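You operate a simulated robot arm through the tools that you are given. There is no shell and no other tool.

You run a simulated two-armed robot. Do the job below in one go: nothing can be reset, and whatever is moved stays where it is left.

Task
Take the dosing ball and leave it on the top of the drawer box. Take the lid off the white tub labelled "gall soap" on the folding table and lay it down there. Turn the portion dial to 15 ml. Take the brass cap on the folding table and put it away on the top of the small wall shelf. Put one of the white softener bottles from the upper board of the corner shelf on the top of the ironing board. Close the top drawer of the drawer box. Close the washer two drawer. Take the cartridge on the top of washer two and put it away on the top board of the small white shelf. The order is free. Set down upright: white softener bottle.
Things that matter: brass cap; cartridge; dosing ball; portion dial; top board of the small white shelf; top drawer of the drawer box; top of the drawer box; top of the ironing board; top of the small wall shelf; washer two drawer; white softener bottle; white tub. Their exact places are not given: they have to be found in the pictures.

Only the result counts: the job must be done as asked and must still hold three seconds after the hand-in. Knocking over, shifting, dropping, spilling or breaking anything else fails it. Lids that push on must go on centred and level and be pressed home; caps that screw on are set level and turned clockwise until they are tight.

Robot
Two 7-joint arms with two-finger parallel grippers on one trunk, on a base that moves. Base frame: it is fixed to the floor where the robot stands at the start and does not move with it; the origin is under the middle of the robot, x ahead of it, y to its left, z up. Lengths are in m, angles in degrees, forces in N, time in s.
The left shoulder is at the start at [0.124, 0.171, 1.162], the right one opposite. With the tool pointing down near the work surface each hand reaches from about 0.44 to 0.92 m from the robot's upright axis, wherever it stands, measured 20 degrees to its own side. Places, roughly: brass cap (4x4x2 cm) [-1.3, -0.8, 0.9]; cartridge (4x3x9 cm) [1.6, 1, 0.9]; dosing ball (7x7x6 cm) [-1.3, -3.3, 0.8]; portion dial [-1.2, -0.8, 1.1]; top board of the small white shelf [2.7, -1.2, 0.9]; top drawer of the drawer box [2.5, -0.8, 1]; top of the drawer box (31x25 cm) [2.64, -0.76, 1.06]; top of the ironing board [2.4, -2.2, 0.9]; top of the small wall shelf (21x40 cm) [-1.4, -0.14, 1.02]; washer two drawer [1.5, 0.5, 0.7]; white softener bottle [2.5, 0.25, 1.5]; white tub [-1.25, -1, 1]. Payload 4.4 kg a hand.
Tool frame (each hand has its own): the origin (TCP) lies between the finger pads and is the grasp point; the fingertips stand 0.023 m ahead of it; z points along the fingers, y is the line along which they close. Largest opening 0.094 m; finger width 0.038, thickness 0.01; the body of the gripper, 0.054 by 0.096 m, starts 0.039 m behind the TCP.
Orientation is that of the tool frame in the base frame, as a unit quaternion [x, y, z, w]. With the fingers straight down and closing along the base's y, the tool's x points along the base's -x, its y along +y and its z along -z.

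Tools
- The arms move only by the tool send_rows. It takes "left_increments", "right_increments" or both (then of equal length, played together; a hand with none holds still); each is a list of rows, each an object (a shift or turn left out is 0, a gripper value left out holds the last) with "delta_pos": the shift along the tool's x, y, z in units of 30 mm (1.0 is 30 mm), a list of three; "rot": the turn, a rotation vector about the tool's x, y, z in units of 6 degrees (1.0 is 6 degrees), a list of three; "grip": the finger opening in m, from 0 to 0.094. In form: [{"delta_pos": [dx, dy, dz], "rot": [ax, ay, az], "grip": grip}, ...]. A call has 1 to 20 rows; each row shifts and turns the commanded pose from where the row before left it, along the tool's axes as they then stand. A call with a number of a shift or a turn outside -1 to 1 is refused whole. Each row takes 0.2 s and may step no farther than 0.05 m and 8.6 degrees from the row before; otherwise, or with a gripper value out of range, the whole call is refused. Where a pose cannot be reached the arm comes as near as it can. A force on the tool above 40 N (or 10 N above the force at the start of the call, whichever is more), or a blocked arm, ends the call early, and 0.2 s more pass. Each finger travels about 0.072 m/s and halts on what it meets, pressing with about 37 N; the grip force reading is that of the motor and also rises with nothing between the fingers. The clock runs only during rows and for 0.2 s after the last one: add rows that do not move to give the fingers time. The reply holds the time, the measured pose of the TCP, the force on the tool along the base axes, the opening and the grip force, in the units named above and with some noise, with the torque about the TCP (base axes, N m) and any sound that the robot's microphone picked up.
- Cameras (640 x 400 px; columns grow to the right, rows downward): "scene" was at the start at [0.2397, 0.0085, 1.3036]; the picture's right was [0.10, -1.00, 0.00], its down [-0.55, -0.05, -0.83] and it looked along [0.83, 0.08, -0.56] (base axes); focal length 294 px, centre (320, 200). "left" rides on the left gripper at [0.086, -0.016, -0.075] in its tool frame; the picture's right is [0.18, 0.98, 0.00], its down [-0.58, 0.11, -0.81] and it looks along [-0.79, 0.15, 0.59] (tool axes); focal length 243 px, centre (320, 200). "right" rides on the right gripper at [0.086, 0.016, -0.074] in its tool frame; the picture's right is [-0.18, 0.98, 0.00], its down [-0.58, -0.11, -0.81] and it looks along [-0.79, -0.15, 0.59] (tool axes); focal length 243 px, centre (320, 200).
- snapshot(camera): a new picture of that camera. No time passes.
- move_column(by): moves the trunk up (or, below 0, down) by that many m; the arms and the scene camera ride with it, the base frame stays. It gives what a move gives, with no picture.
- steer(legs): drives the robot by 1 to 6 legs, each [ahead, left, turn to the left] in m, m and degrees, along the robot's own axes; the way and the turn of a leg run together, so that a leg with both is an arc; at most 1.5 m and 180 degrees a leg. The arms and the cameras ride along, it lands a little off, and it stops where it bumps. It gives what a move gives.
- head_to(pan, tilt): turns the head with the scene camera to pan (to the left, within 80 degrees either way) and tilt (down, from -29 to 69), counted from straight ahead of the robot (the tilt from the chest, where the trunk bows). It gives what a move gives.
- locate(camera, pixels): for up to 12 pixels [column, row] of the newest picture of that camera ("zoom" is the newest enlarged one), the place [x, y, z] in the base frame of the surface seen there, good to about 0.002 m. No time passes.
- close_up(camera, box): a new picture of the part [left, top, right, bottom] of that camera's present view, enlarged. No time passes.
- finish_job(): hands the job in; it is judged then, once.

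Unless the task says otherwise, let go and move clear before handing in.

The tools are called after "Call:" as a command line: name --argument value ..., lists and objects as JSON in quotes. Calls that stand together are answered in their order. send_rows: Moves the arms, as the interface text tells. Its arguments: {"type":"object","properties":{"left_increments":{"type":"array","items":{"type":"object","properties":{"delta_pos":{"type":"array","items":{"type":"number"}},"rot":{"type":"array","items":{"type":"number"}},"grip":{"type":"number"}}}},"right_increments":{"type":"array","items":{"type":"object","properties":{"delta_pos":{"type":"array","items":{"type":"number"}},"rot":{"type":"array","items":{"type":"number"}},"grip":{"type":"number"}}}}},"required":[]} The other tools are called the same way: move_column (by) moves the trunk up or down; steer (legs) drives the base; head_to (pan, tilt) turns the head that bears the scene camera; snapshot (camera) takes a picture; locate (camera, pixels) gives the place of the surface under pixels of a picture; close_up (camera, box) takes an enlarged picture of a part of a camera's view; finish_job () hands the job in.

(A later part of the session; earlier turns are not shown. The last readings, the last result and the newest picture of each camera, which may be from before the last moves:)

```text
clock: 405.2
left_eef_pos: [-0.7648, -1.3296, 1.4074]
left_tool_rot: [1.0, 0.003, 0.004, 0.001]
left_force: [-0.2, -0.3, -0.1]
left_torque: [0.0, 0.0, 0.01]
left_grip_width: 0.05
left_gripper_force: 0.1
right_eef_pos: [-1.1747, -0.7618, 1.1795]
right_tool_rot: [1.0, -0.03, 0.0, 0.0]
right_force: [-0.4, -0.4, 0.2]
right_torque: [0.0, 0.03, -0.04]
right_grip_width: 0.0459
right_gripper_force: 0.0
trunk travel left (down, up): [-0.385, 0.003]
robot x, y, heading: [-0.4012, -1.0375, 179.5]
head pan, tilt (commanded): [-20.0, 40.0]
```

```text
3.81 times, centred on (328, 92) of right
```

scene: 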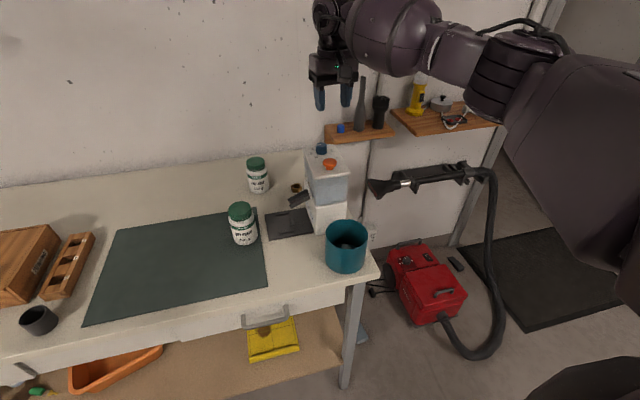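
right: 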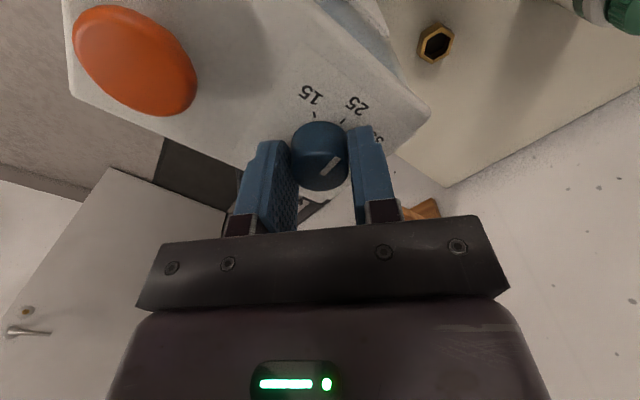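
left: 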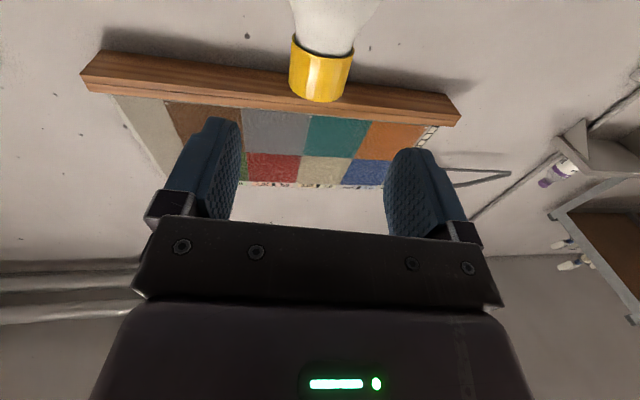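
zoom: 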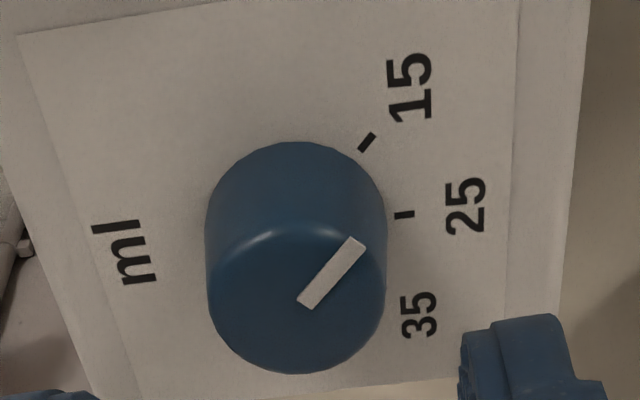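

The mark stands at the 15 tick (within ~2°). Next is the "gall soap" tub; I take a close look and measure it.

Call:
close_up --camera "scene" --box '[220, 145, 316, 205]'

Call:
locate --camera "zoom" --pixels '[[240, 90], [190, 120], [240, 140], [290, 120], [240, 175], [240, 240], [175, 250], [305, 250], [240, 310], [180, 150], [298, 150], [500, 295]]'

```text
6.67 times, centred on (268, 175) of scene
```

zoom: 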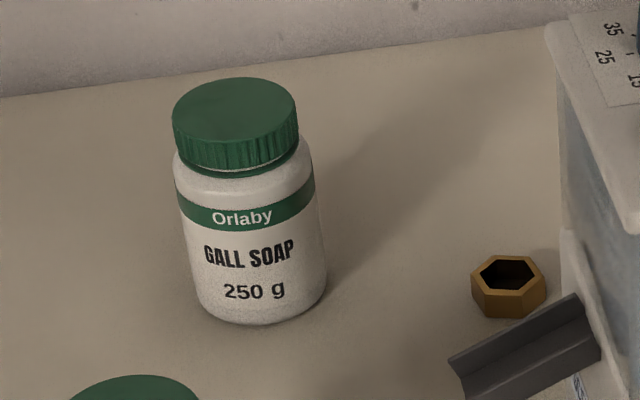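

```text
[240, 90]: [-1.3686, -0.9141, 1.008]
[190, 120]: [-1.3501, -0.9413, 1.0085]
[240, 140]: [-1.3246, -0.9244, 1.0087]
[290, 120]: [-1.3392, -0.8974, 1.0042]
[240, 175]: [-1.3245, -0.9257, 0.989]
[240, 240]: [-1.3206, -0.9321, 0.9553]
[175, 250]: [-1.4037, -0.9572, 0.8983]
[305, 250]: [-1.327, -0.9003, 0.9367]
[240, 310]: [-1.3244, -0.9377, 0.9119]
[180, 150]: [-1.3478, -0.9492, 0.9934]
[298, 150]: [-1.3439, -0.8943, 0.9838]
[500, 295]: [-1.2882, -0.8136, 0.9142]
```

The gall-soap lid is ~52 mm wide at about (−1.348,−0.921), z 0.985–1.0085, with screw ribs. I raise and draw back the right hand, lower the trunk for more reach, and re-position the base.

Call:
send_rows --right_increments '[{"delta_pos": [0, 0, -1]}, {"delta_pos": [0, 0, -1]}, {"delta_pos": [0, 0, -1]}, {"delta_pos": [0, 0, -1]}, {"delta_pos": [1, 0, 0]}, {"delta_pos": [1, 0, 0]}, {"delta_pos": [1, 0, 0]}, {"delta_pos": [1, 0, 0]}, {"delta_pos": [1, 0, 0]}, {"delta_pos": [1, 0, 0]}, {"delta_pos": [1, 0, 0]}, {"delta_pos": [1, 0, 0]}, {}]'

Call:
move_column --by -0.2

Call:
steer --legs '[[0, 0.19, 0.4], [0.08, 0, 0]]'

Call:
snapshot --camera "scene"

```text
clock: 408.0
left_eef_pos: [-0.7652, -1.3306, 1.4066]
left_tool_rot: [1.0, 0.002, 0.003, 0.001]
left_force: [0.3, -0.7, -0.1]
left_torque: [0.01, 0.0, 0.04]
left_grip_width: 0.05
left_gripper_force: 0.1
right_eef_pos: [-0.9366, -0.7767, 1.2992]
right_tool_rot: [1.0, -0.029, 0.0, 0.0]
right_force: [0.7, -0.8, -0.1]
right_torque: [0.02, -0.01, 0.0]
right_grip_width: 0.0461
right_gripper_force: 0.0
trunk travel left (down, up): [-0.385, 0.003]
robot x, y, heading: [-0.3988, -1.0342, 179.7]
head pan, tilt (commanded): [-20.0, 40.0]
```

```text
clock: 410.2
left_eef_pos: [-0.7623, -1.331, 1.2089]
left_tool_rot: [1.0, 0.003, 0.002, 0.002]
left_force: [-0.5, 0.4, -0.6]
left_torque: [-0.01, 0.01, 0.03]
left_grip_width: 0.0501
left_gripper_force: 0.0
right_eef_pos: [-0.9373, -0.7759, 1.1005]
right_tool_rot: [1.0, -0.03, -0.002, 0.0]
right_force: [-1.0, -0.4, 0.0]
right_torque: [-0.02, 0.01, 0.06]
right_grip_width: 0.0462
right_gripper_force: 0.1
trunk travel left (down, up): [-0.185, 0.203]
robot x, y, heading: [-0.3931, -1.0394, 179.9]
head pan, tilt (commanded): [-20.0, 40.0]
```

```text
clock: 413.1
left_eef_pos: [-0.8423, -1.5263, 1.208]
left_tool_rot: [1.0, 0.008, 0.003, 0.001]
left_force: [-0.2, -0.7, -0.5]
left_torque: [0.02, -0.03, 0.0]
left_grip_width: 0.0501
left_gripper_force: 0.0
right_eef_pos: [-1.0197, -0.9749, 1.0983]
right_tool_rot: [1.0, -0.024, -0.001, -0.001]
right_force: [0.4, -1.0, -0.1]
right_torque: [0.01, -0.05, 0.0]
right_grip_width: 0.0461
right_gripper_force: 0.0
trunk travel left (down, up): [-0.185, 0.203]
robot x, y, heading: [-0.4799, -1.2284, -180.1]
head pan, tilt (commanded): [-20.0, 40.0]
```

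```text
taken
```

scene: 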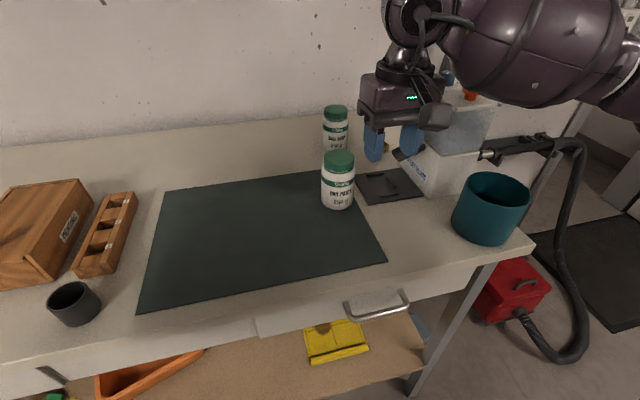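

The hand can pass over the front tub at z≈1.12. I move it over the gall-soap lid with open fingers and turn it 84° clockwise so there is room to unscrew counter-clockwise.

Call:
send_rows --right_increments '[{"delta_pos": [0, 0, -0.8], "grip": 0.08}, {"delta_pos": [-0.91, -0.107, 0]}, {"delta_pos": [-0.91, -0.107, 0]}, {"delta_pos": [-0.91, -0.107, 0]}, {"delta_pos": [-0.91, -0.107, 0]}, {"delta_pos": [-0.91, -0.107, 0]}, {"delta_pos": [-0.91, -0.107, 0]}, {"delta_pos": [-0.91, -0.107, 0]}, {"delta_pos": [-0.91, -0.107, 0]}, {"delta_pos": [-0.91, -0.107, 0]}, {"delta_pos": [-0.91, -0.107, 0]}, {"delta_pos": [-0.91, -0.107, 0]}, {"delta_pos": [-0.91, -0.107, 0]}, {}]'

Call:
send_rows --right_increments '[{"rot": [0, 0, 1]}, {"rot": [0, 0, 1]}, {"rot": [0, 0, 1]}, {"rot": [0, 0, 1]}, {"rot": [0, 0, 1]}, {"rot": [0, 0, 1]}, {"rot": [0, 0, 1]}, {"rot": [0, 0, 1]}, {"rot": [0, 0, 1]}, {"rot": [0, 0, 1]}, {"rot": [0, 0, 1]}, {"rot": [0, 0, 1]}, {"rot": [0, 0, 1]}, {"rot": [0, 0, 1]}, {}]'

Call:
snapshot --camera "right"

Call:
head_to --pan -10 --tilt 35

Call:
snapshot --camera "scene"

```text
clock: 416.1
left_eef_pos: [-0.8417, -1.5243, 1.2088]
left_tool_rot: [1.0, 0.007, 0.003, 0.001]
left_force: [-1.0, 0.3, 0.4]
left_torque: [0.01, 0.01, 0.01]
left_grip_width: 0.05
left_gripper_force: 0.0
right_eef_pos: [-1.3334, -0.9228, 1.1219]
right_tool_rot: [1.0, -0.024, -0.001, 0.0]
right_force: [-0.1, -0.3, 0.3]
right_torque: [-0.01, 0.02, 0.01]
right_grip_width: 0.08
right_gripper_force: 0.0
right hand out of reach, approached as far as the arm can: row 13
trunk travel left (down, up): [-0.185, 0.203]
robot x, y, heading: [-0.4793, -1.2281, -179.8]
head pan, tilt (commanded): [-20.0, 40.0]
```

```text
clock: 419.3
left_eef_pos: [-0.8409, -1.5246, 1.207]
left_tool_rot: [1.0, 0.009, 0.004, 0.002]
left_force: [0.0, -0.3, -0.2]
left_torque: [-0.01, 0.02, -0.01]
left_grip_width: 0.0502
left_gripper_force: 0.2
right_eef_pos: [-1.3351, -0.9217, 1.1231]
right_tool_rot: [0.726, -0.688, 0.0, -0.001]
right_force: [0.0, -0.4, 0.4]
right_torque: [0.0, -0.01, -0.01]
right_grip_width: 0.0799
right_gripper_force: 0.0
trunk travel left (down, up): [-0.185, 0.203]
robot x, y, heading: [-0.4791, -1.2276, -180.0]
head pan, tilt (commanded): [-20.0, 40.0]
```

```text
taken
```

right: 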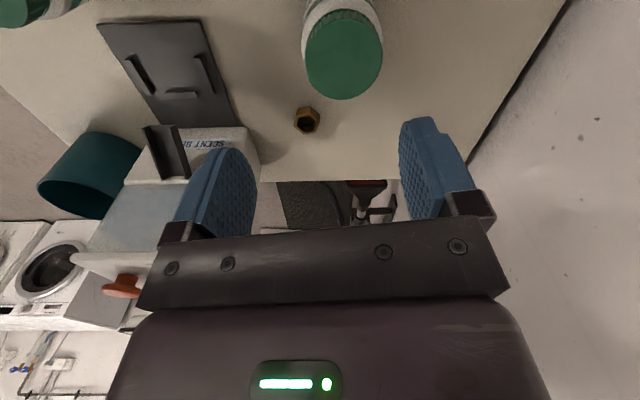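

```text
clock: 420.1
left_eef_pos: [-0.842, -1.526, 1.2079]
left_tool_rot: [1.0, 0.007, 0.003, 0.001]
left_force: [-0.1, 0.4, -0.5]
left_torque: [-0.03, 0.01, 0.01]
left_grip_width: 0.0501
left_gripper_force: 0.1
right_eef_pos: [-1.3346, -0.9201, 1.1232]
right_tool_rot: [0.727, -0.687, 0.0, 0.0]
right_force: [-0.6, -1.3, 0.5]
right_torque: [0.02, 0.01, 0.0]
right_grip_width: 0.0798
right_gripper_force: 0.1
trunk travel left (down, up): [-0.185, 0.203]
robot x, y, heading: [-0.4787, -1.2262, -180.0]
head pan, tilt (commanded): [-10.0, 35.0]
```

```text
taken
```

scene: 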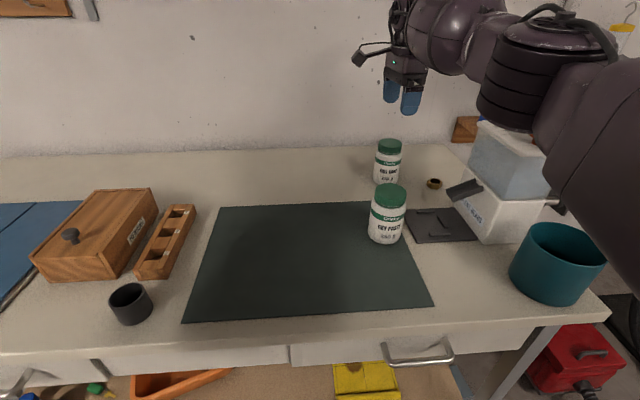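

The hand ended 1.3 cm short at the limit of its reach. I nudge the base 4 cm nearer and then centre the hand over the lid using the right camera (lid at px 343,65).

Call:
steer --legs '[[0.04, 0, 0]]'

Call:
close_up --camera "scene" --box '[350, 130, 446, 190]'

Call:
locate --camera "zoom" --pixels '[[320, 50], [350, 70], [280, 70], [230, 80], [410, 80], [320, 100], [320, 130], [320, 170], [250, 130], [400, 130]]'

Call:
snapshot --camera "right"

```text
clock: 420.9
left_eef_pos: [-0.8823, -1.526, 1.2092]
left_tool_rot: [1.0, 0.007, 0.004, 0.001]
left_force: [0.3, 1.0, -0.2]
left_torque: [0.0, -0.03, 0.02]
left_grip_width: 0.05
left_gripper_force: 0.1
right_eef_pos: [-1.3753, -0.9221, 1.1245]
right_tool_rot: [0.726, -0.688, 0.0, -0.001]
right_force: [-0.2, 0.3, -0.6]
right_torque: [-0.03, -0.02, -0.03]
right_grip_width: 0.0802
right_gripper_force: 0.0
trunk travel left (down, up): [-0.185, 0.203]
robot x, y, heading: [-0.5165, -1.2271, -179.6]
head pan, tilt (commanded): [-10.0, 35.0]
```

```text
6.67 times, centred on (398, 160) of scene
```

zoom: 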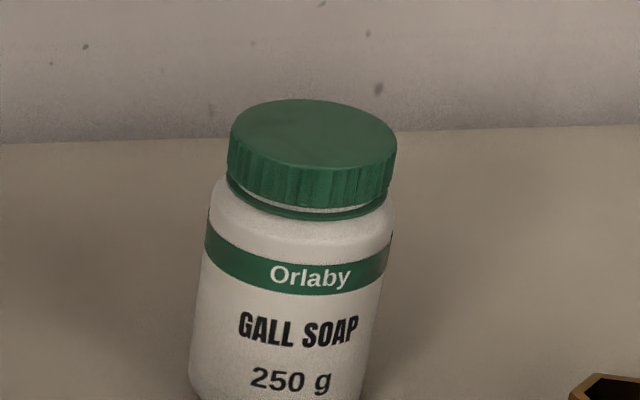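

```text
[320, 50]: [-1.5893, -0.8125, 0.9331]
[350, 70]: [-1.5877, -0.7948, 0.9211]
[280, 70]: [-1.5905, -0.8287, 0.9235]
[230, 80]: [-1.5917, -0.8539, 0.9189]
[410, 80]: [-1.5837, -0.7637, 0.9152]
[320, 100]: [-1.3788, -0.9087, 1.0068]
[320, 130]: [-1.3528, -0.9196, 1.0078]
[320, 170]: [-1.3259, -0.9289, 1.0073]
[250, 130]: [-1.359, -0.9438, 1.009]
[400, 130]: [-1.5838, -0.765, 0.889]
```

```text
taken
```

right: 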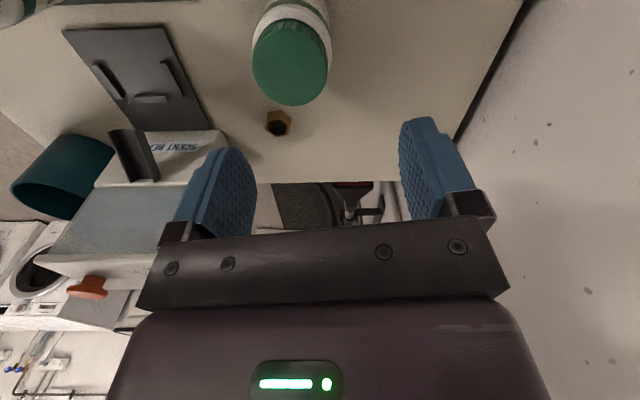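

The lid's centre is about (−1.352,−0.921), diameter ≈56 mm. I shift 2.3 cm east and lower to just around the lid (z≈1.012).

Call:
send_rows --right_increments '[{"delta_pos": [0, -0.77, 0]}, {"delta_pos": [0, 0, 0.95]}, {"delta_pos": [0, 0, 0.95]}, {"delta_pos": [0, 0, 0.95]}, {"delta_pos": [0, 0, 0.5]}, {}]'

Call:
close_up --camera "scene" --box '[340, 90, 468, 190]'

Call:
snapshot --camera "right"

```text
clock: 422.3
left_eef_pos: [-0.881, -1.5262, 1.2085]
left_tool_rot: [1.0, 0.008, 0.003, 0.001]
left_force: [1.2, -0.8, -0.1]
left_torque: [-0.02, -0.03, 0.01]
left_grip_width: 0.0498
left_gripper_force: 0.0
right_eef_pos: [-1.3522, -0.9202, 1.0251]
right_tool_rot: [0.726, -0.687, 0.0, -0.001]
right_force: [0.5, -0.9, 1.0]
right_torque: [0.02, 0.0, -0.04]
right_grip_width: 0.0801
right_gripper_force: 0.1
trunk travel left (down, up): [-0.185, 0.203]
robot x, y, heading: [-0.5184, -1.2245, -180.0]
head pan, tilt (commanded): [-10.0, 35.0]
```

```text
4.00 times, centred on (404, 140) of scene
```

zoom: 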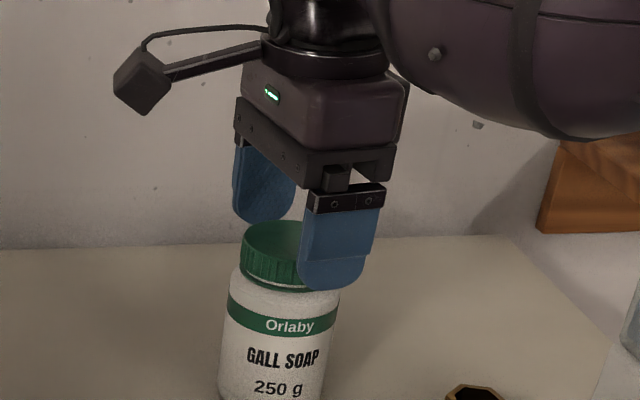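

```text
taken
```

right: 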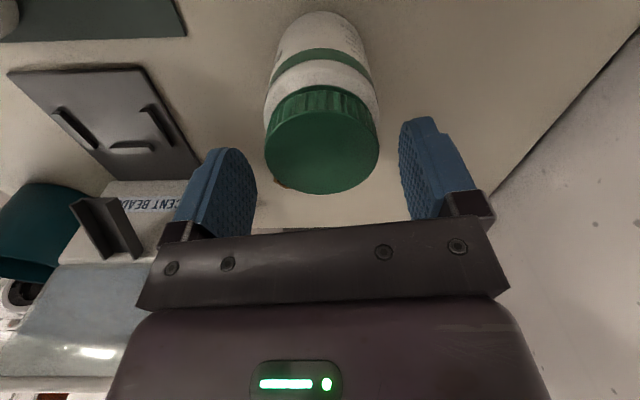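

The lid lies between the fingers. I lower 14 mm more and close gently on the lid.

Call:
send_rows --right_increments '[{"delta_pos": [0, 0, 0.45]}, {}, {"grip": 0.07}, {"grip": 0.06}, {"grip": 0.05}, {"grip": 0.045}, {}, {}]'

Call:
snapshot --camera "right"

Call:
close_up --camera "scene" --box '[340, 90, 468, 190]'

```text
clock: 424.1
left_eef_pos: [-0.8803, -1.5266, 1.209]
left_tool_rot: [1.0, 0.008, 0.003, 0.001]
left_force: [0.6, -0.2, -0.4]
left_torque: [-0.06, 0.0, -0.01]
left_grip_width: 0.05
left_gripper_force: 0.2
right_eef_pos: [-1.3527, -0.9216, 1.01]
right_tool_rot: [0.727, -0.687, 0.0, 0.0]
right_force: [-1.4, -0.3, 0.6]
right_torque: [0.01, 0.06, 0.02]
right_grip_width: 0.056
right_gripper_force: 37.0
trunk travel left (down, up): [-0.185, 0.203]
robot x, y, heading: [-0.5198, -1.2267, -180.1]
head pan, tilt (commanded): [-10.0, 35.0]
```

```text
taken
```

right: 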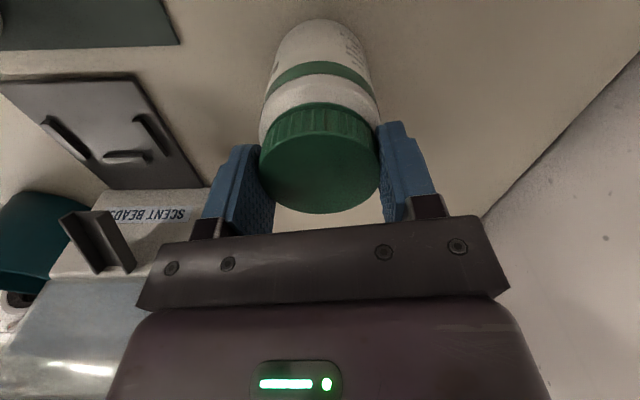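

```text
4.00 times, centred on (404, 140) of scene
```

zoom: 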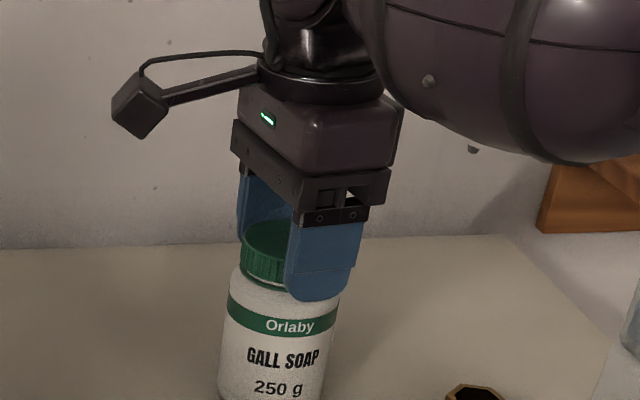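

The lid is gripped (56 mm). I twist counter-clockwise by 18° and watch whether the tub's label turns too.

Call:
send_rows --right_increments '[{"rot": [0, 0, -0.8]}, {"rot": [0, 0, -0.8]}, {"rot": [0, 0, -0.7]}, {"rot": [0, 0, -0.7]}, {}]'

Call:
close_up --camera "scene" --box '[340, 90, 468, 190]'

```text
clock: 425.3
left_eef_pos: [-0.8802, -1.5272, 1.2072]
left_tool_rot: [1.0, 0.007, 0.004, 0.001]
left_force: [0.6, 1.0, 0.4]
left_torque: [0.01, 0.04, 0.01]
left_grip_width: 0.05
left_gripper_force: 0.1
right_eef_pos: [-1.3514, -0.9205, 1.0077]
right_tool_rot: [0.826, -0.564, 0.0, 0.0]
right_force: [-0.1, -0.1, 1.4]
right_torque: [-0.01, -0.17, -0.01]
right_grip_width: 0.0557
right_gripper_force: 36.8
trunk travel left (down, up): [-0.185, 0.203]
robot x, y, heading: [-0.5164, -1.2266, -179.7]
head pan, tilt (commanded): [-10.0, 35.0]
```

```text
4.00 times, centred on (404, 140) of scene
```

zoom: 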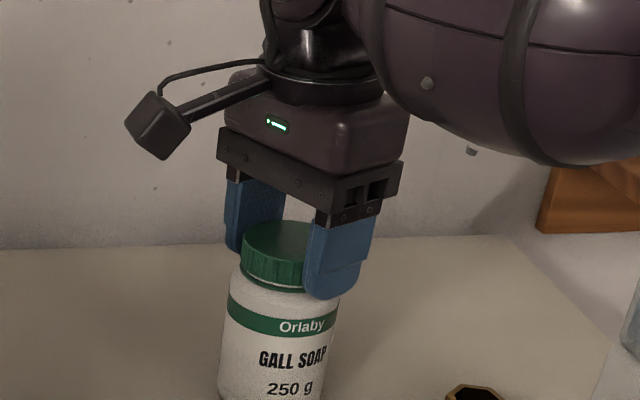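

The label turned with the lid, so twisting alone just spins the tub. I test a gentle straight lift of 2 cm to learn whether the lid comes off or the tub follows.

Call:
send_rows --right_increments '[{"delta_pos": [0, 0, -0.3]}, {"delta_pos": [0, 0, -0.3]}, {"delta_pos": [0, 0, -0.2]}, {}]'

Call:
close_up --camera "scene" --box '[340, 90, 468, 190]'

```text
clock: 426.3
left_eef_pos: [-0.8811, -1.5262, 1.2071]
left_tool_rot: [1.0, 0.008, 0.003, 0.002]
left_force: [-0.6, 0.3, 0.6]
left_torque: [0.0, 0.01, 0.01]
left_grip_width: 0.0499
left_gripper_force: 0.1
right_eef_pos: [-1.3514, -0.9211, 1.0324]
right_tool_rot: [0.826, -0.564, 0.0, 0.0]
right_force: [-0.5, -0.1, -2.7]
right_torque: [-0.01, -0.04, -0.02]
right_grip_width: 0.0555
right_gripper_force: 37.5
trunk travel left (down, up): [-0.185, 0.203]
robot x, y, heading: [-0.5192, -1.2274, -179.7]
head pan, tilt (commanded): [-10.0, 35.0]
```

```text
4.00 times, centred on (404, 140) of scene
```

zoom: 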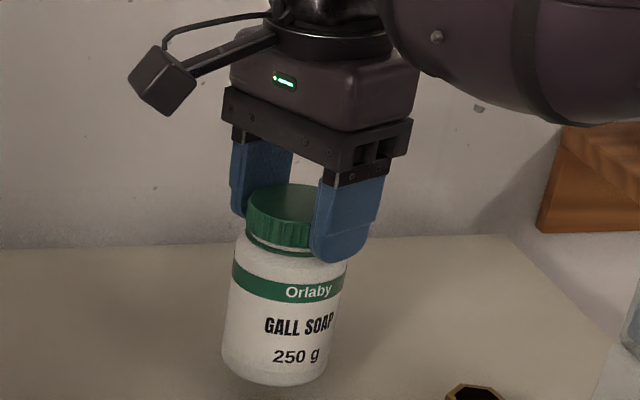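

The tub follows the lid (2.7 N), so I must hold its body with the left hand. I carry it up and to a free place in front of me, above the mat, where both hands can reach it.

Call:
send_rows --right_increments '[{"delta_pos": [0, 0, -0.92]}, {"delta_pos": [0, 0, -0.92]}, {"delta_pos": [0, 0, -0.92]}, {"delta_pos": [0, 0, -0.92]}, {"delta_pos": [0, 0, -0.92]}, {"delta_pos": [0, 0, -0.92]}, {"delta_pos": [0, 0, -0.92]}, {"delta_pos": [0, 0, -0.92]}, {"delta_pos": [0.956, -0.115, 0]}, {"delta_pos": [0.956, -0.115, 0]}, {"delta_pos": [0.956, -0.115, 0]}, {"delta_pos": [0.956, -0.115, 0]}, {"delta_pos": [0.956, -0.115, 0]}, {"delta_pos": [0.956, -0.115, 0]}, {"delta_pos": [0.956, -0.115, 0]}, {"delta_pos": [0.956, -0.115, 0]}, {"delta_pos": [0.956, -0.115, 0]}, {"delta_pos": [0.956, -0.115, 0]}, {"delta_pos": [0.956, -0.115, 0]}, {}]'

Call:
head_to --pan 0 --tilt 30

Call:
snapshot --camera "scene"

```text
clock: 430.5
left_eef_pos: [-0.8812, -1.5265, 1.2092]
left_tool_rot: [1.0, 0.008, 0.003, 0.002]
left_force: [0.9, 0.6, 0.4]
left_torque: [-0.03, 0.0, -0.04]
left_grip_width: 0.0501
left_gripper_force: 0.0
right_eef_pos: [-1.1967, -1.1995, 1.2538]
right_tool_rot: [0.826, -0.564, 0.001, 0.0]
right_force: [0.1, 1.1, -3.1]
right_torque: [-0.02, 0.02, -0.06]
right_grip_width: 0.056
right_gripper_force: 37.2
right hand out of reach, approached as far as the arm can: row 8
trunk travel left (down, up): [-0.185, 0.203]
robot x, y, heading: [-0.5162, -1.2283, -180.0]
head pan, tilt (commanded): [-10.0, 35.0]
```

```text
clock: 431.3
left_eef_pos: [-0.882, -1.5255, 1.2086]
left_tool_rot: [1.0, 0.008, 0.003, 0.001]
left_force: [-0.7, 1.3, 0.6]
left_torque: [0.03, 0.01, -0.02]
left_grip_width: 0.05
left_gripper_force: 0.0
right_eef_pos: [-1.1954, -1.1997, 1.2532]
right_tool_rot: [0.825, -0.565, 0.0, 0.0]
right_force: [0.5, -0.9, -3.4]
right_torque: [0.02, -0.01, -0.06]
right_grip_width: 0.0559
right_gripper_force: 37.0
trunk travel left (down, up): [-0.185, 0.203]
robot x, y, heading: [-0.5188, -1.2278, -179.6]
head pan, tilt (commanded): [0.0, 30.0]
```

```text
taken
```

scene: 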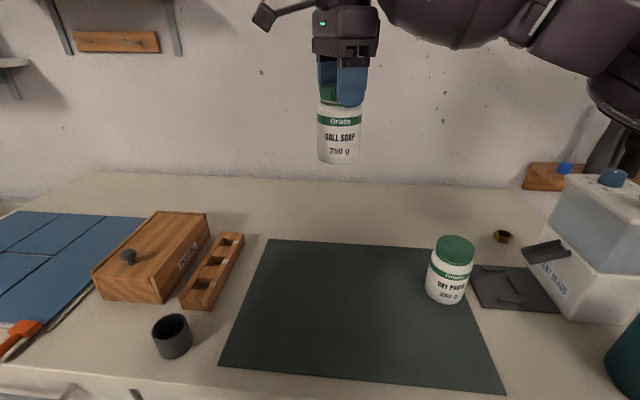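

The tub hangs at (−1.196,−1.200) with the lid at z≈1.253. I bring the left hand forward at its own side and tip it level, with the fingers wide open.

Call:
send_rows --left_increments '[{"delta_pos": [-0.9, 0, 0.1], "grip": 0.094}, {"delta_pos": [-0.9, 0, 0.1]}, {"delta_pos": [-0.9, 0, 0.1]}, {"delta_pos": [-0.9, 0, 0.1]}, {"delta_pos": [-0.9, 0, 0.1]}, {"delta_pos": [-0.9, 0, 0.1]}, {"delta_pos": [-0.9, 0, 0.1]}, {"delta_pos": [-0.9, 0, 0.1]}, {"rot": [0, -1, 0]}, {"rot": [0, -1, 0]}, {"rot": [0, -1, 0]}, {"rot": [0, -1, 0]}, {"rot": [0, -1, 0]}, {"rot": [0, -1, 0]}, {"rot": [0, -1, 0]}, {"rot": [0, -1, 0]}, {"rot": [0, -1, 0]}, {"rot": [0, -1, 0]}, {"rot": [0, -1, 0]}, {"rot": [0, -1, 0]}]'

Call:
send_rows --left_increments '[{"rot": [0, -1, 0]}, {"rot": [0, -1, 0]}, {"rot": [0, -1, 0]}, {}]'

Call:
snapshot --camera "scene"

```text
clock: 435.5
left_eef_pos: [-1.0972, -1.53, 1.1816]
left_tool_rot: [0.81, 0.007, -0.586, 0.006]
left_force: [-0.2, -1.1, 0.1]
left_torque: [-0.05, 0.01, 0.0]
left_grip_width: 0.0942
left_gripper_force: 0.1
right_eef_pos: [-1.1958, -1.2004, 1.2521]
right_tool_rot: [0.825, -0.565, 0.0, 0.0]
right_force: [0.1, 0.2, -2.2]
right_torque: [0.01, -0.02, 0.0]
right_grip_width: 0.0558
right_gripper_force: 37.2
trunk travel left (down, up): [-0.185, 0.203]
robot x, y, heading: [-0.5149, -1.2285, -179.9]
head pan, tilt (commanded): [0.0, 30.0]
```

```text
clock: 436.5
left_eef_pos: [-1.0967, -1.5302, 1.1823]
left_tool_rot: [0.709, 0.005, -0.705, 0.007]
left_force: [0.3, 0.1, -0.5]
left_torque: [0.03, 0.0, -0.02]
left_grip_width: 0.094
left_gripper_force: 0.1
right_eef_pos: [-1.1955, -1.2004, 1.253]
right_tool_rot: [0.825, -0.565, 0.0, 0.0]
right_force: [-0.4, 0.2, -2.1]
right_torque: [0.0, 0.0, 0.01]
right_grip_width: 0.0554
right_gripper_force: 36.7
trunk travel left (down, up): [-0.185, 0.203]
robot x, y, heading: [-0.5156, -1.228, -180.0]
head pan, tilt (commanded): [0.0, 30.0]
```

```text
taken
```

scene: 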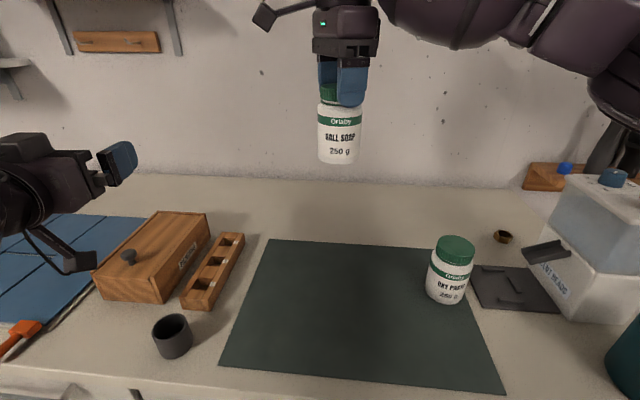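

The left hand is level at (−1.097,−1.530,1.182). I slide it right until it lines up with the tub, keeping the tips short of it.

Call:
send_rows --left_increments '[{"delta_pos": [0, -1, 0]}, {"delta_pos": [0, -1, 0]}, {"delta_pos": [0, -1, 0]}, {"delta_pos": [0, -1, 0]}, {"delta_pos": [0, -1, 0]}, {"delta_pos": [0, -1, 0]}, {"delta_pos": [0, -1, 0]}, {"delta_pos": [0, -1, 0]}, {"delta_pos": [0, -1, 0]}, {"delta_pos": [0, -1, 0]}, {"delta_pos": [0, -1, 0]}, {}]'

Call:
snapshot --camera "scene"

Call:
snapshot --camera "left"

```text
clock: 439.1
left_eef_pos: [-1.0931, -1.3676, 1.1985]
left_tool_rot: [0.709, 0.006, -0.705, 0.007]
left_force: [0.0, 0.2, 0.1]
left_torque: [0.03, -0.01, -0.01]
left_grip_width: 0.0938
left_gripper_force: 0.0
left hand out of reach, approached as far as the arm can: row 6, 7, 8, 9, 10, 11
right_eef_pos: [-1.1968, -1.1999, 1.253]
right_tool_rot: [0.825, -0.565, 0.0, -0.001]
right_force: [-1.6, 0.0, -3.1]
right_torque: [0.02, 0.0, 0.01]
right_grip_width: 0.056
right_gripper_force: 37.1
trunk travel left (down, up): [-0.185, 0.203]
robot x, y, heading: [-0.517, -1.2295, -179.7]
head pan, tilt (commanded): [0.0, 30.0]
```

```text
taken
```

scene: 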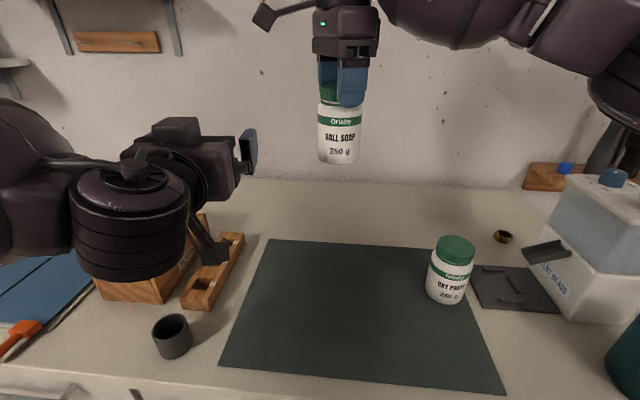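

```text
taken
```

left: 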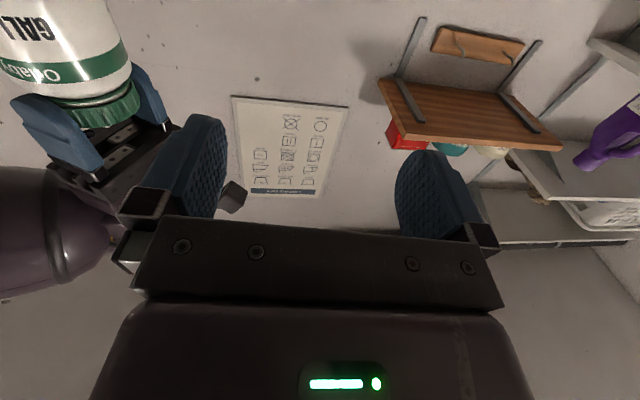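

The left hand cannot come further right while pointing straight ahead. I turn it 42° to the right so that it points at the tub from the near left, the natural side for this arm.

Call:
send_rows --left_increments '[{"rot": [1, 0, 0]}, {"rot": [1, 0, 0]}, {"rot": [1, 0, 0]}, {"rot": [1, 0, 0]}, {"rot": [1, 0, 0]}, {"rot": [1, 0, 0]}, {"rot": [1, 0, 0]}, {}]'

Call:
snapshot --camera "scene"

```text
clock: 440.9
left_eef_pos: [-1.0935, -1.3662, 1.1992]
left_tool_rot: [0.665, -0.249, -0.659, -0.248]
left_force: [0.6, 0.0, 0.1]
left_torque: [0.04, -0.01, 0.02]
left_grip_width: 0.094
left_gripper_force: 0.1
right_eef_pos: [-1.1963, -1.1991, 1.2534]
right_tool_rot: [0.825, -0.565, 0.0, 0.0]
right_force: [-0.5, 0.1, -2.9]
right_torque: [0.0, 0.0, -0.02]
right_grip_width: 0.0558
right_gripper_force: 37.1
trunk travel left (down, up): [-0.185, 0.203]
robot x, y, heading: [-0.5177, -1.2275, -180.0]
head pan, tilt (commanded): [0.0, 30.0]
```

```text
taken
```

scene: 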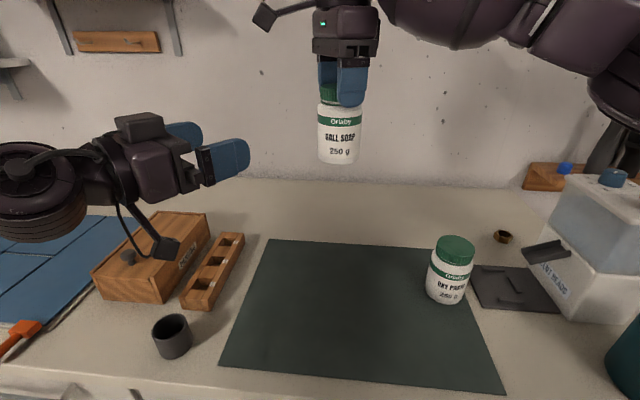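

The hand now points at the tub from the near left. I move it to a point 9 cm short of the tub's axis.

Call:
send_rows --left_increments '[{"delta_pos": [0.143, -0.496, 0.803]}, {"delta_pos": [0.143, -0.496, 0.803]}, {"delta_pos": [0.143, -0.496, 0.803]}, {"delta_pos": [0.143, -0.496, 0.803]}, {}]'

Call:
snapshot --camera "scene"

Call:
snapshot --camera "left"

```text
clock: 442.1
left_eef_pos: [-1.1195, -1.2758, 1.1872]
left_tool_rot: [0.665, -0.249, -0.659, -0.248]
left_force: [-0.2, 0.0, 0.2]
left_torque: [0.04, -0.01, 0.02]
left_grip_width: 0.0942
left_gripper_force: 0.0
left hand out of reach, approached as far as the arm can: row 4
right_eef_pos: [-1.1953, -1.1984, 1.2545]
right_tool_rot: [0.825, -0.565, 0.0, 0.001]
right_force: [0.1, 0.7, -2.3]
right_torque: [-0.02, 0.0, 0.02]
right_grip_width: 0.0558
right_gripper_force: 37.3
trunk travel left (down, up): [-0.185, 0.203]
robot x, y, heading: [-0.5201, -1.2263, -179.9]
head pan, tilt (commanded): [0.0, 30.0]
```

```text
taken
```

scene: 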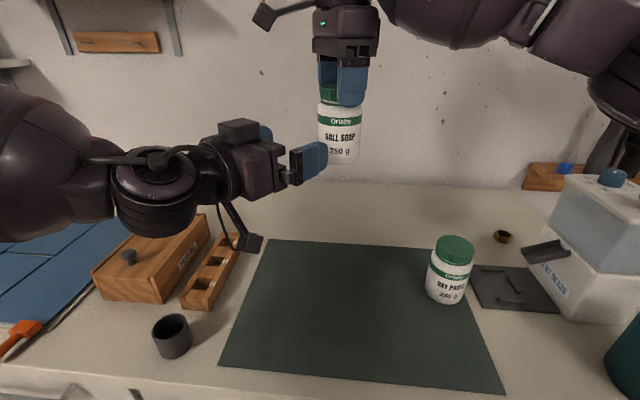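

```text
taken
```

left: 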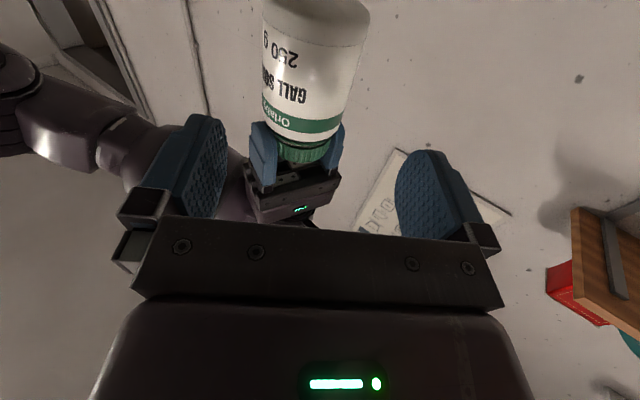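

The left hand is near its reach limit with the tub straight before it (left camera px 308,90). I bring the tub to it with the right hand instead, into the open left fingers.

Call:
send_rows --right_increments '[{"delta_pos": [0.831, -0.354, 0]}, {"delta_pos": [0.831, -0.354, 0]}, {"delta_pos": [0.831, -0.354, 0]}, {"delta_pos": [0.7, -0.3, 0]}, {}]'

Call:
snapshot --camera "scene"

Call:
snapshot --camera "left"

Call:
snapshot --camera "right"

```text
clock: 443.3
left_eef_pos: [-1.12, -1.2762, 1.1856]
left_tool_rot: [0.665, -0.248, -0.659, -0.248]
left_force: [0.1, -0.1, -0.7]
left_torque: [-0.01, 0.02, 0.04]
left_grip_width: 0.094
left_gripper_force: 0.0
right_eef_pos: [-1.1241, -1.2758, 1.2526]
right_tool_rot: [0.825, -0.565, 0.0, -0.001]
right_force: [0.1, 0.2, -2.6]
right_torque: [-0.01, -0.05, 0.02]
right_grip_width: 0.0558
right_gripper_force: 37.0
trunk travel left (down, up): [-0.185, 0.203]
robot x, y, heading: [-0.5172, -1.228, -179.7]
head pan, tilt (commanded): [0.0, 30.0]
```

```text
taken
```

scene: 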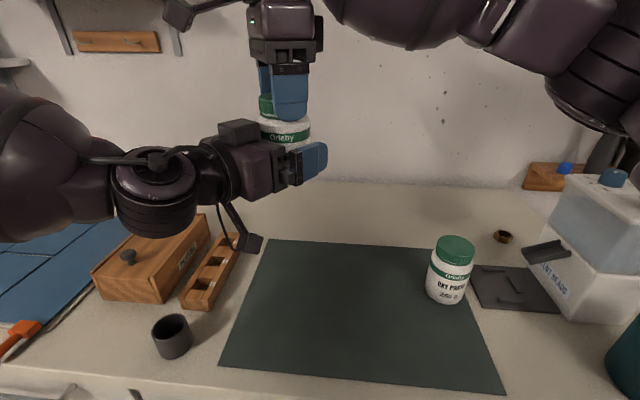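

```text
taken
```

left: 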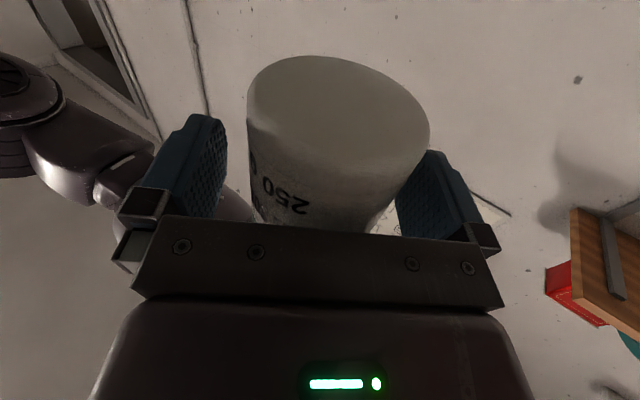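

```text
taken
```

right: 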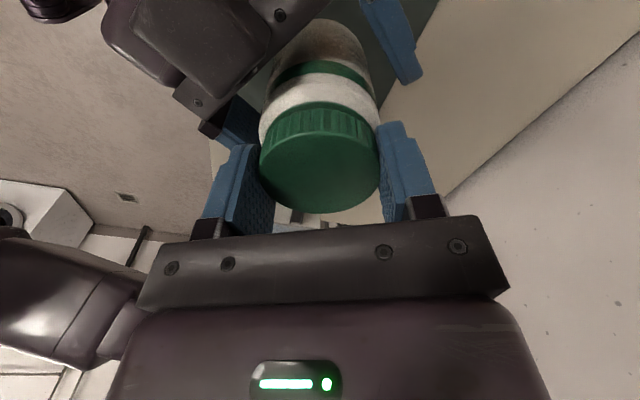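

The tub's body is between the left fingers. I close the left hand on it.

Call:
send_rows --left_increments '[{"grip": 0.085}, {"grip": 0.075}, {"grip": 0.068}, {"grip": 0.06}, {"grip": 0.055}, {}, {}]'

Call:
snapshot --camera "left"

Call:
snapshot --camera "scene"

```text
clock: 444.9
left_eef_pos: [-1.1204, -1.2768, 1.1868]
left_tool_rot: [0.665, -0.248, -0.659, -0.248]
left_force: [-4.9, -4.2, -0.4]
left_torque: [0.08, -0.13, 0.04]
left_grip_width: 0.0651
left_gripper_force: 36.9
right_eef_pos: [-1.125, -1.2748, 1.2532]
right_tool_rot: [0.825, -0.565, 0.0, 0.0]
right_force: [5.1, 3.9, -2.6]
right_torque: [0.15, -0.2, -0.04]
right_grip_width: 0.0558
right_gripper_force: 37.3
trunk travel left (down, up): [-0.185, 0.203]
robot x, y, heading: [-0.5192, -1.2252, -179.9]
head pan, tilt (commanded): [0.0, 30.0]
```

```text
taken
```

left: 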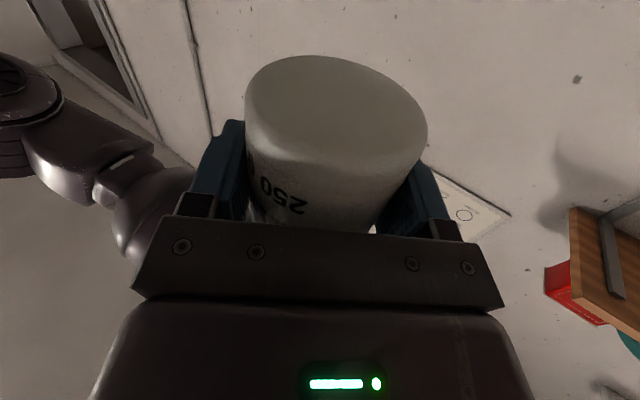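

```text
taken
```

scene: 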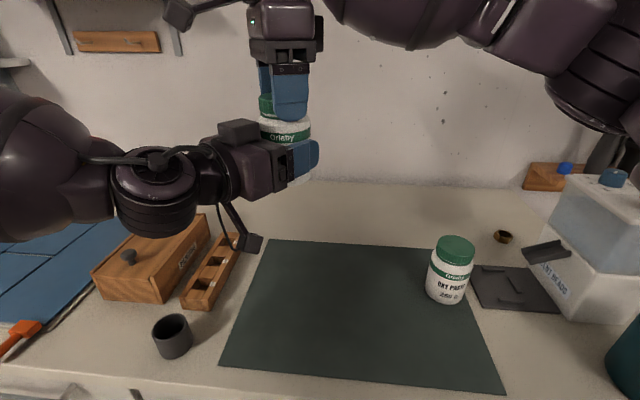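

Both hands hold the tub (body 65 mm, lid 56 mm). I twist the right hand counter-clockwise in small rows and read the torque.

Call:
send_rows --right_increments '[{"rot": [0, 0, -0.6]}, {"rot": [0, 0, -0.7]}, {"rot": [0, 0, -0.8]}, {"rot": [0, 0, -0.8]}, {"rot": [0, 0, -0.8]}, {}]'

Call:
snapshot --camera "right"

Call:
snapshot --camera "left"

```text
clock: 446.3
left_eef_pos: [-1.1208, -1.2772, 1.1868]
left_tool_rot: [0.665, -0.248, -0.659, -0.248]
left_force: [7.0, -22.8, 0.9]
left_torque: [0.93, 0.29, 0.06]
left_grip_width: 0.0652
left_gripper_force: 37.5
right_eef_pos: [-1.1229, -1.2747, 1.2542]
right_tool_rot: [0.919, -0.395, -0.001, -0.001]
right_force: [-5.8, 23.4, -2.7]
right_torque: [0.64, 0.1, -0.02]
right_grip_width: 0.0556
right_gripper_force: 36.7
trunk travel left (down, up): [-0.185, 0.203]
robot x, y, heading: [-0.5193, -1.2277, -179.9]
head pan, tilt (commanded): [0.0, 30.0]
```

```text
taken
```

right: 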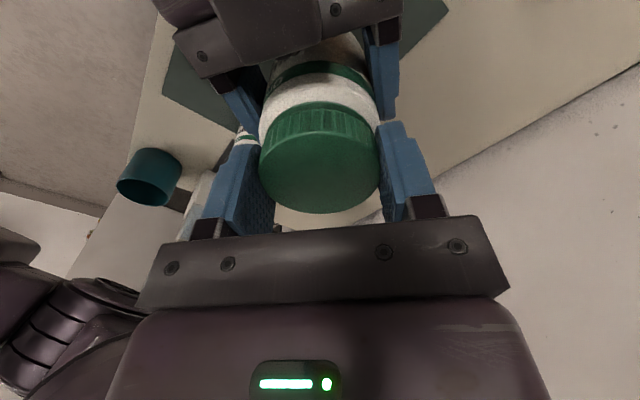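

```text
taken
```

left: 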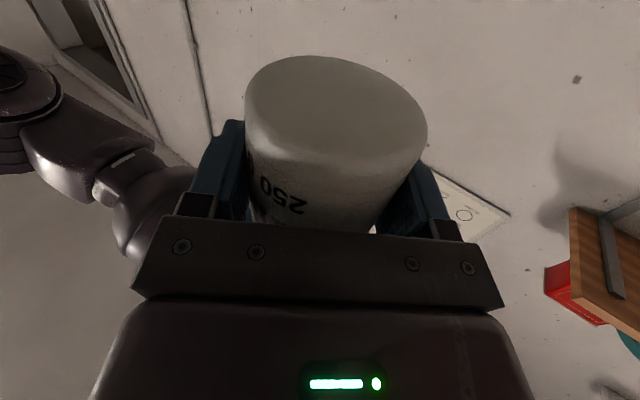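

The lid turns relative to the tub (label "250" unchanged in the left view), though a side force of 23 N has built up. I shift the right hand slightly to relieve it and go on turning.

Call:
send_rows --right_increments '[{"delta_pos": [-0.08, -0.075, 0]}, {}, {"rot": [0, 0, -0.8]}, {"rot": [0, 0, -0.8]}, {"rot": [0, 0, -0.8]}, {}]'

```text
clock: 447.7
left_eef_pos: [-1.1203, -1.2748, 1.1861]
left_tool_rot: [0.663, -0.25, -0.66, -0.25]
left_force: [-5.6, 11.5, -0.8]
left_torque: [-0.7, -0.22, -0.01]
left_grip_width: 0.0651
left_gripper_force: 37.0
right_eef_pos: [-1.1229, -1.2737, 1.2539]
right_tool_rot: [0.961, -0.276, 0.001, 0.001]
right_force: [6.2, -11.9, -1.9]
right_torque: [-0.09, -0.16, 0.02]
right_grip_width: 0.0556
right_gripper_force: 36.5
trunk travel left (down, up): [-0.185, 0.203]
robot x, y, heading: [-0.5178, -1.2248, -179.9]
head pan, tilt (commanded): [0.0, 30.0]
```

The side force has dropped to ~13 N. I turn another 30°.

Call:
send_rows --right_increments '[{"rot": [0, 0, -0.85]}, {"rot": [0, 0, -0.85]}, {"rot": [0, 0, -0.85]}, {"rot": [0, 0, -0.85]}, {"rot": [0, 0, -0.85]}, {}]'

Call:
snapshot --camera "right"

```text
clock: 449.1
left_eef_pos: [-1.1203, -1.2766, 1.1858]
left_tool_rot: [0.665, -0.249, -0.658, -0.249]
left_force: [-7.9, 23.1, 1.1]
left_torque: [-1.05, -0.13, -0.05]
left_grip_width: 0.0651
left_gripper_force: 36.8
right_eef_pos: [-1.1223, -1.2726, 1.2544]
right_tool_rot: [0.998, -0.057, 0.0, 0.001]
right_force: [8.3, -23.1, -0.6]
right_torque: [-0.55, -0.35, -0.03]
right_grip_width: 0.0557
right_gripper_force: 36.9
trunk travel left (down, up): [-0.185, 0.203]
robot x, y, heading: [-0.5179, -1.2272, -179.8]
head pan, tilt (commanded): [0.0, 30.0]
```

```text
taken
```

right: 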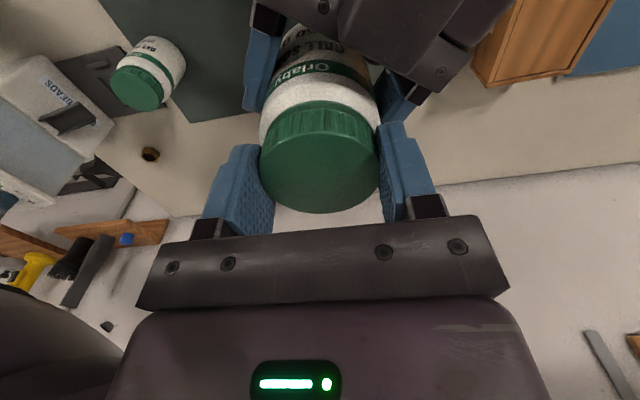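

About 62° done. I relieve the side force again and test by raising the right hand 3 mm.

Call:
send_rows --right_increments '[{"delta_pos": [0.04, 0.095, 0]}, {}, {"delta_pos": [0, 0, -0.1]}, {}]'

```text
clock: 450.1
left_eef_pos: [-1.1217, -1.2776, 1.1886]
left_tool_rot: [0.664, -0.247, -0.661, -0.248]
left_force: [3.2, -6.0, 12.4]
left_torque: [0.4, -0.18, -0.03]
left_grip_width: 0.065
left_gripper_force: 36.8
right_eef_pos: [-1.1246, -1.2754, 1.2564]
right_tool_rot: [0.998, -0.059, -0.001, -0.002]
right_force: [-3.6, 6.6, -14.7]
right_torque: [0.03, 0.49, 0.02]
right_grip_width: 0.0558
right_gripper_force: 36.8
trunk travel left (down, up): [-0.185, 0.203]
robot x, y, heading: [-0.5179, -1.2278, -179.6]
head pan, tilt (commanded): [0.0, 30.0]
```

Still threaded on (−14.7 N). I lower back, let go of the lid, rise 3 cm, turn the hand back clockwise by 84°, and grip the lid again for another stroke.

Call:
send_rows --right_increments '[{"delta_pos": [0, 0, 0.1]}, {"grip": 0.07}, {"grip": 0.08}, {}, {"delta_pos": [0, 0, -0.6]}, {"delta_pos": [0, 0, -0.6]}, {"rot": [0, 0, 1]}, {"rot": [0, 0, 1]}, {"rot": [0, 0, 1]}, {"rot": [0, 0, 1]}, {"rot": [0, 0, 1]}, {"rot": [0, 0, 1]}, {"rot": [0, 0, 1]}, {"rot": [0, 0, 1]}, {"rot": [0, 0, 1]}, {"rot": [0, 0, 1]}, {"rot": [0, 0, 1]}, {"rot": [0, 0, 1]}, {"rot": [0, 0, 1]}, {"rot": [0, 0, 1]}]'

Call:
snapshot --camera "right"

Call:
snapshot --camera "scene"

```text
clock: 454.3
left_eef_pos: [-1.121, -1.2778, 1.1861]
left_tool_rot: [0.665, -0.249, -0.659, -0.248]
left_force: [-0.4, 0.3, 0.0]
left_torque: [-0.01, 0.0, 0.01]
left_grip_width: 0.0651
left_gripper_force: 36.5
right_eef_pos: [-1.1241, -1.276, 1.2903]
right_tool_rot: [-0.703, 0.712, 0.0, 0.0]
right_force: [-0.1, -0.7, 0.1]
right_torque: [0.01, -0.02, -0.05]
right_grip_width: 0.0798
right_gripper_force: 0.0
trunk travel left (down, up): [-0.185, 0.203]
robot x, y, heading: [-0.5189, -1.2299, -179.7]
head pan, tilt (commanded): [0.0, 30.0]
```

```text
taken
```

right: 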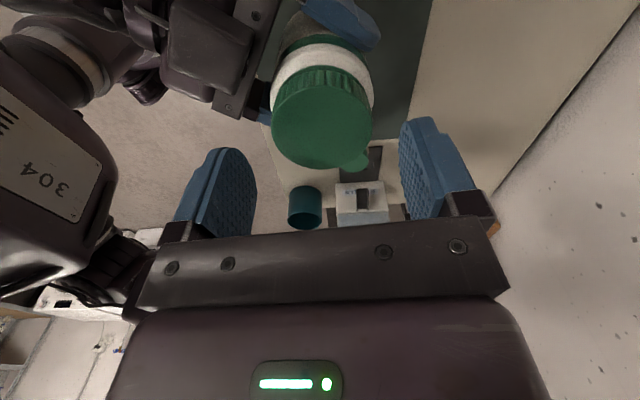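

```text
taken
```

scene: 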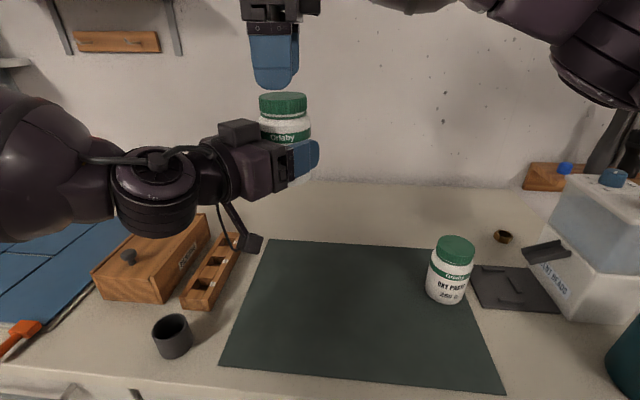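

The left hand holds the tub steady. I measure the lid's centre from the right camera before gripping again.

Call:
locate --camera "right" --pixels '[[276, 125], [368, 118], [322, 120], [318, 165], [320, 95], [300, 150], [345, 150]]'

Call:
locate --camera "scene" --pixels '[[283, 95], [262, 100], [305, 100], [283, 110], [283, 98]]'

```text
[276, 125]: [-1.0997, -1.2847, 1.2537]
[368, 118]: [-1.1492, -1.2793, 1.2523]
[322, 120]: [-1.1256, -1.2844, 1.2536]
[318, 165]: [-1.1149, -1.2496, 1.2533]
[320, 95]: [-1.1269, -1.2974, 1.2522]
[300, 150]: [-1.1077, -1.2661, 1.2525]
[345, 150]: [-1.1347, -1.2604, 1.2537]
```

```text
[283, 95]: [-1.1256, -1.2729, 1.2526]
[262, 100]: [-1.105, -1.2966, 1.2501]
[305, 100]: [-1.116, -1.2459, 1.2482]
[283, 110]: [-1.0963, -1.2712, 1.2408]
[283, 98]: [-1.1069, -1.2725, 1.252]
```

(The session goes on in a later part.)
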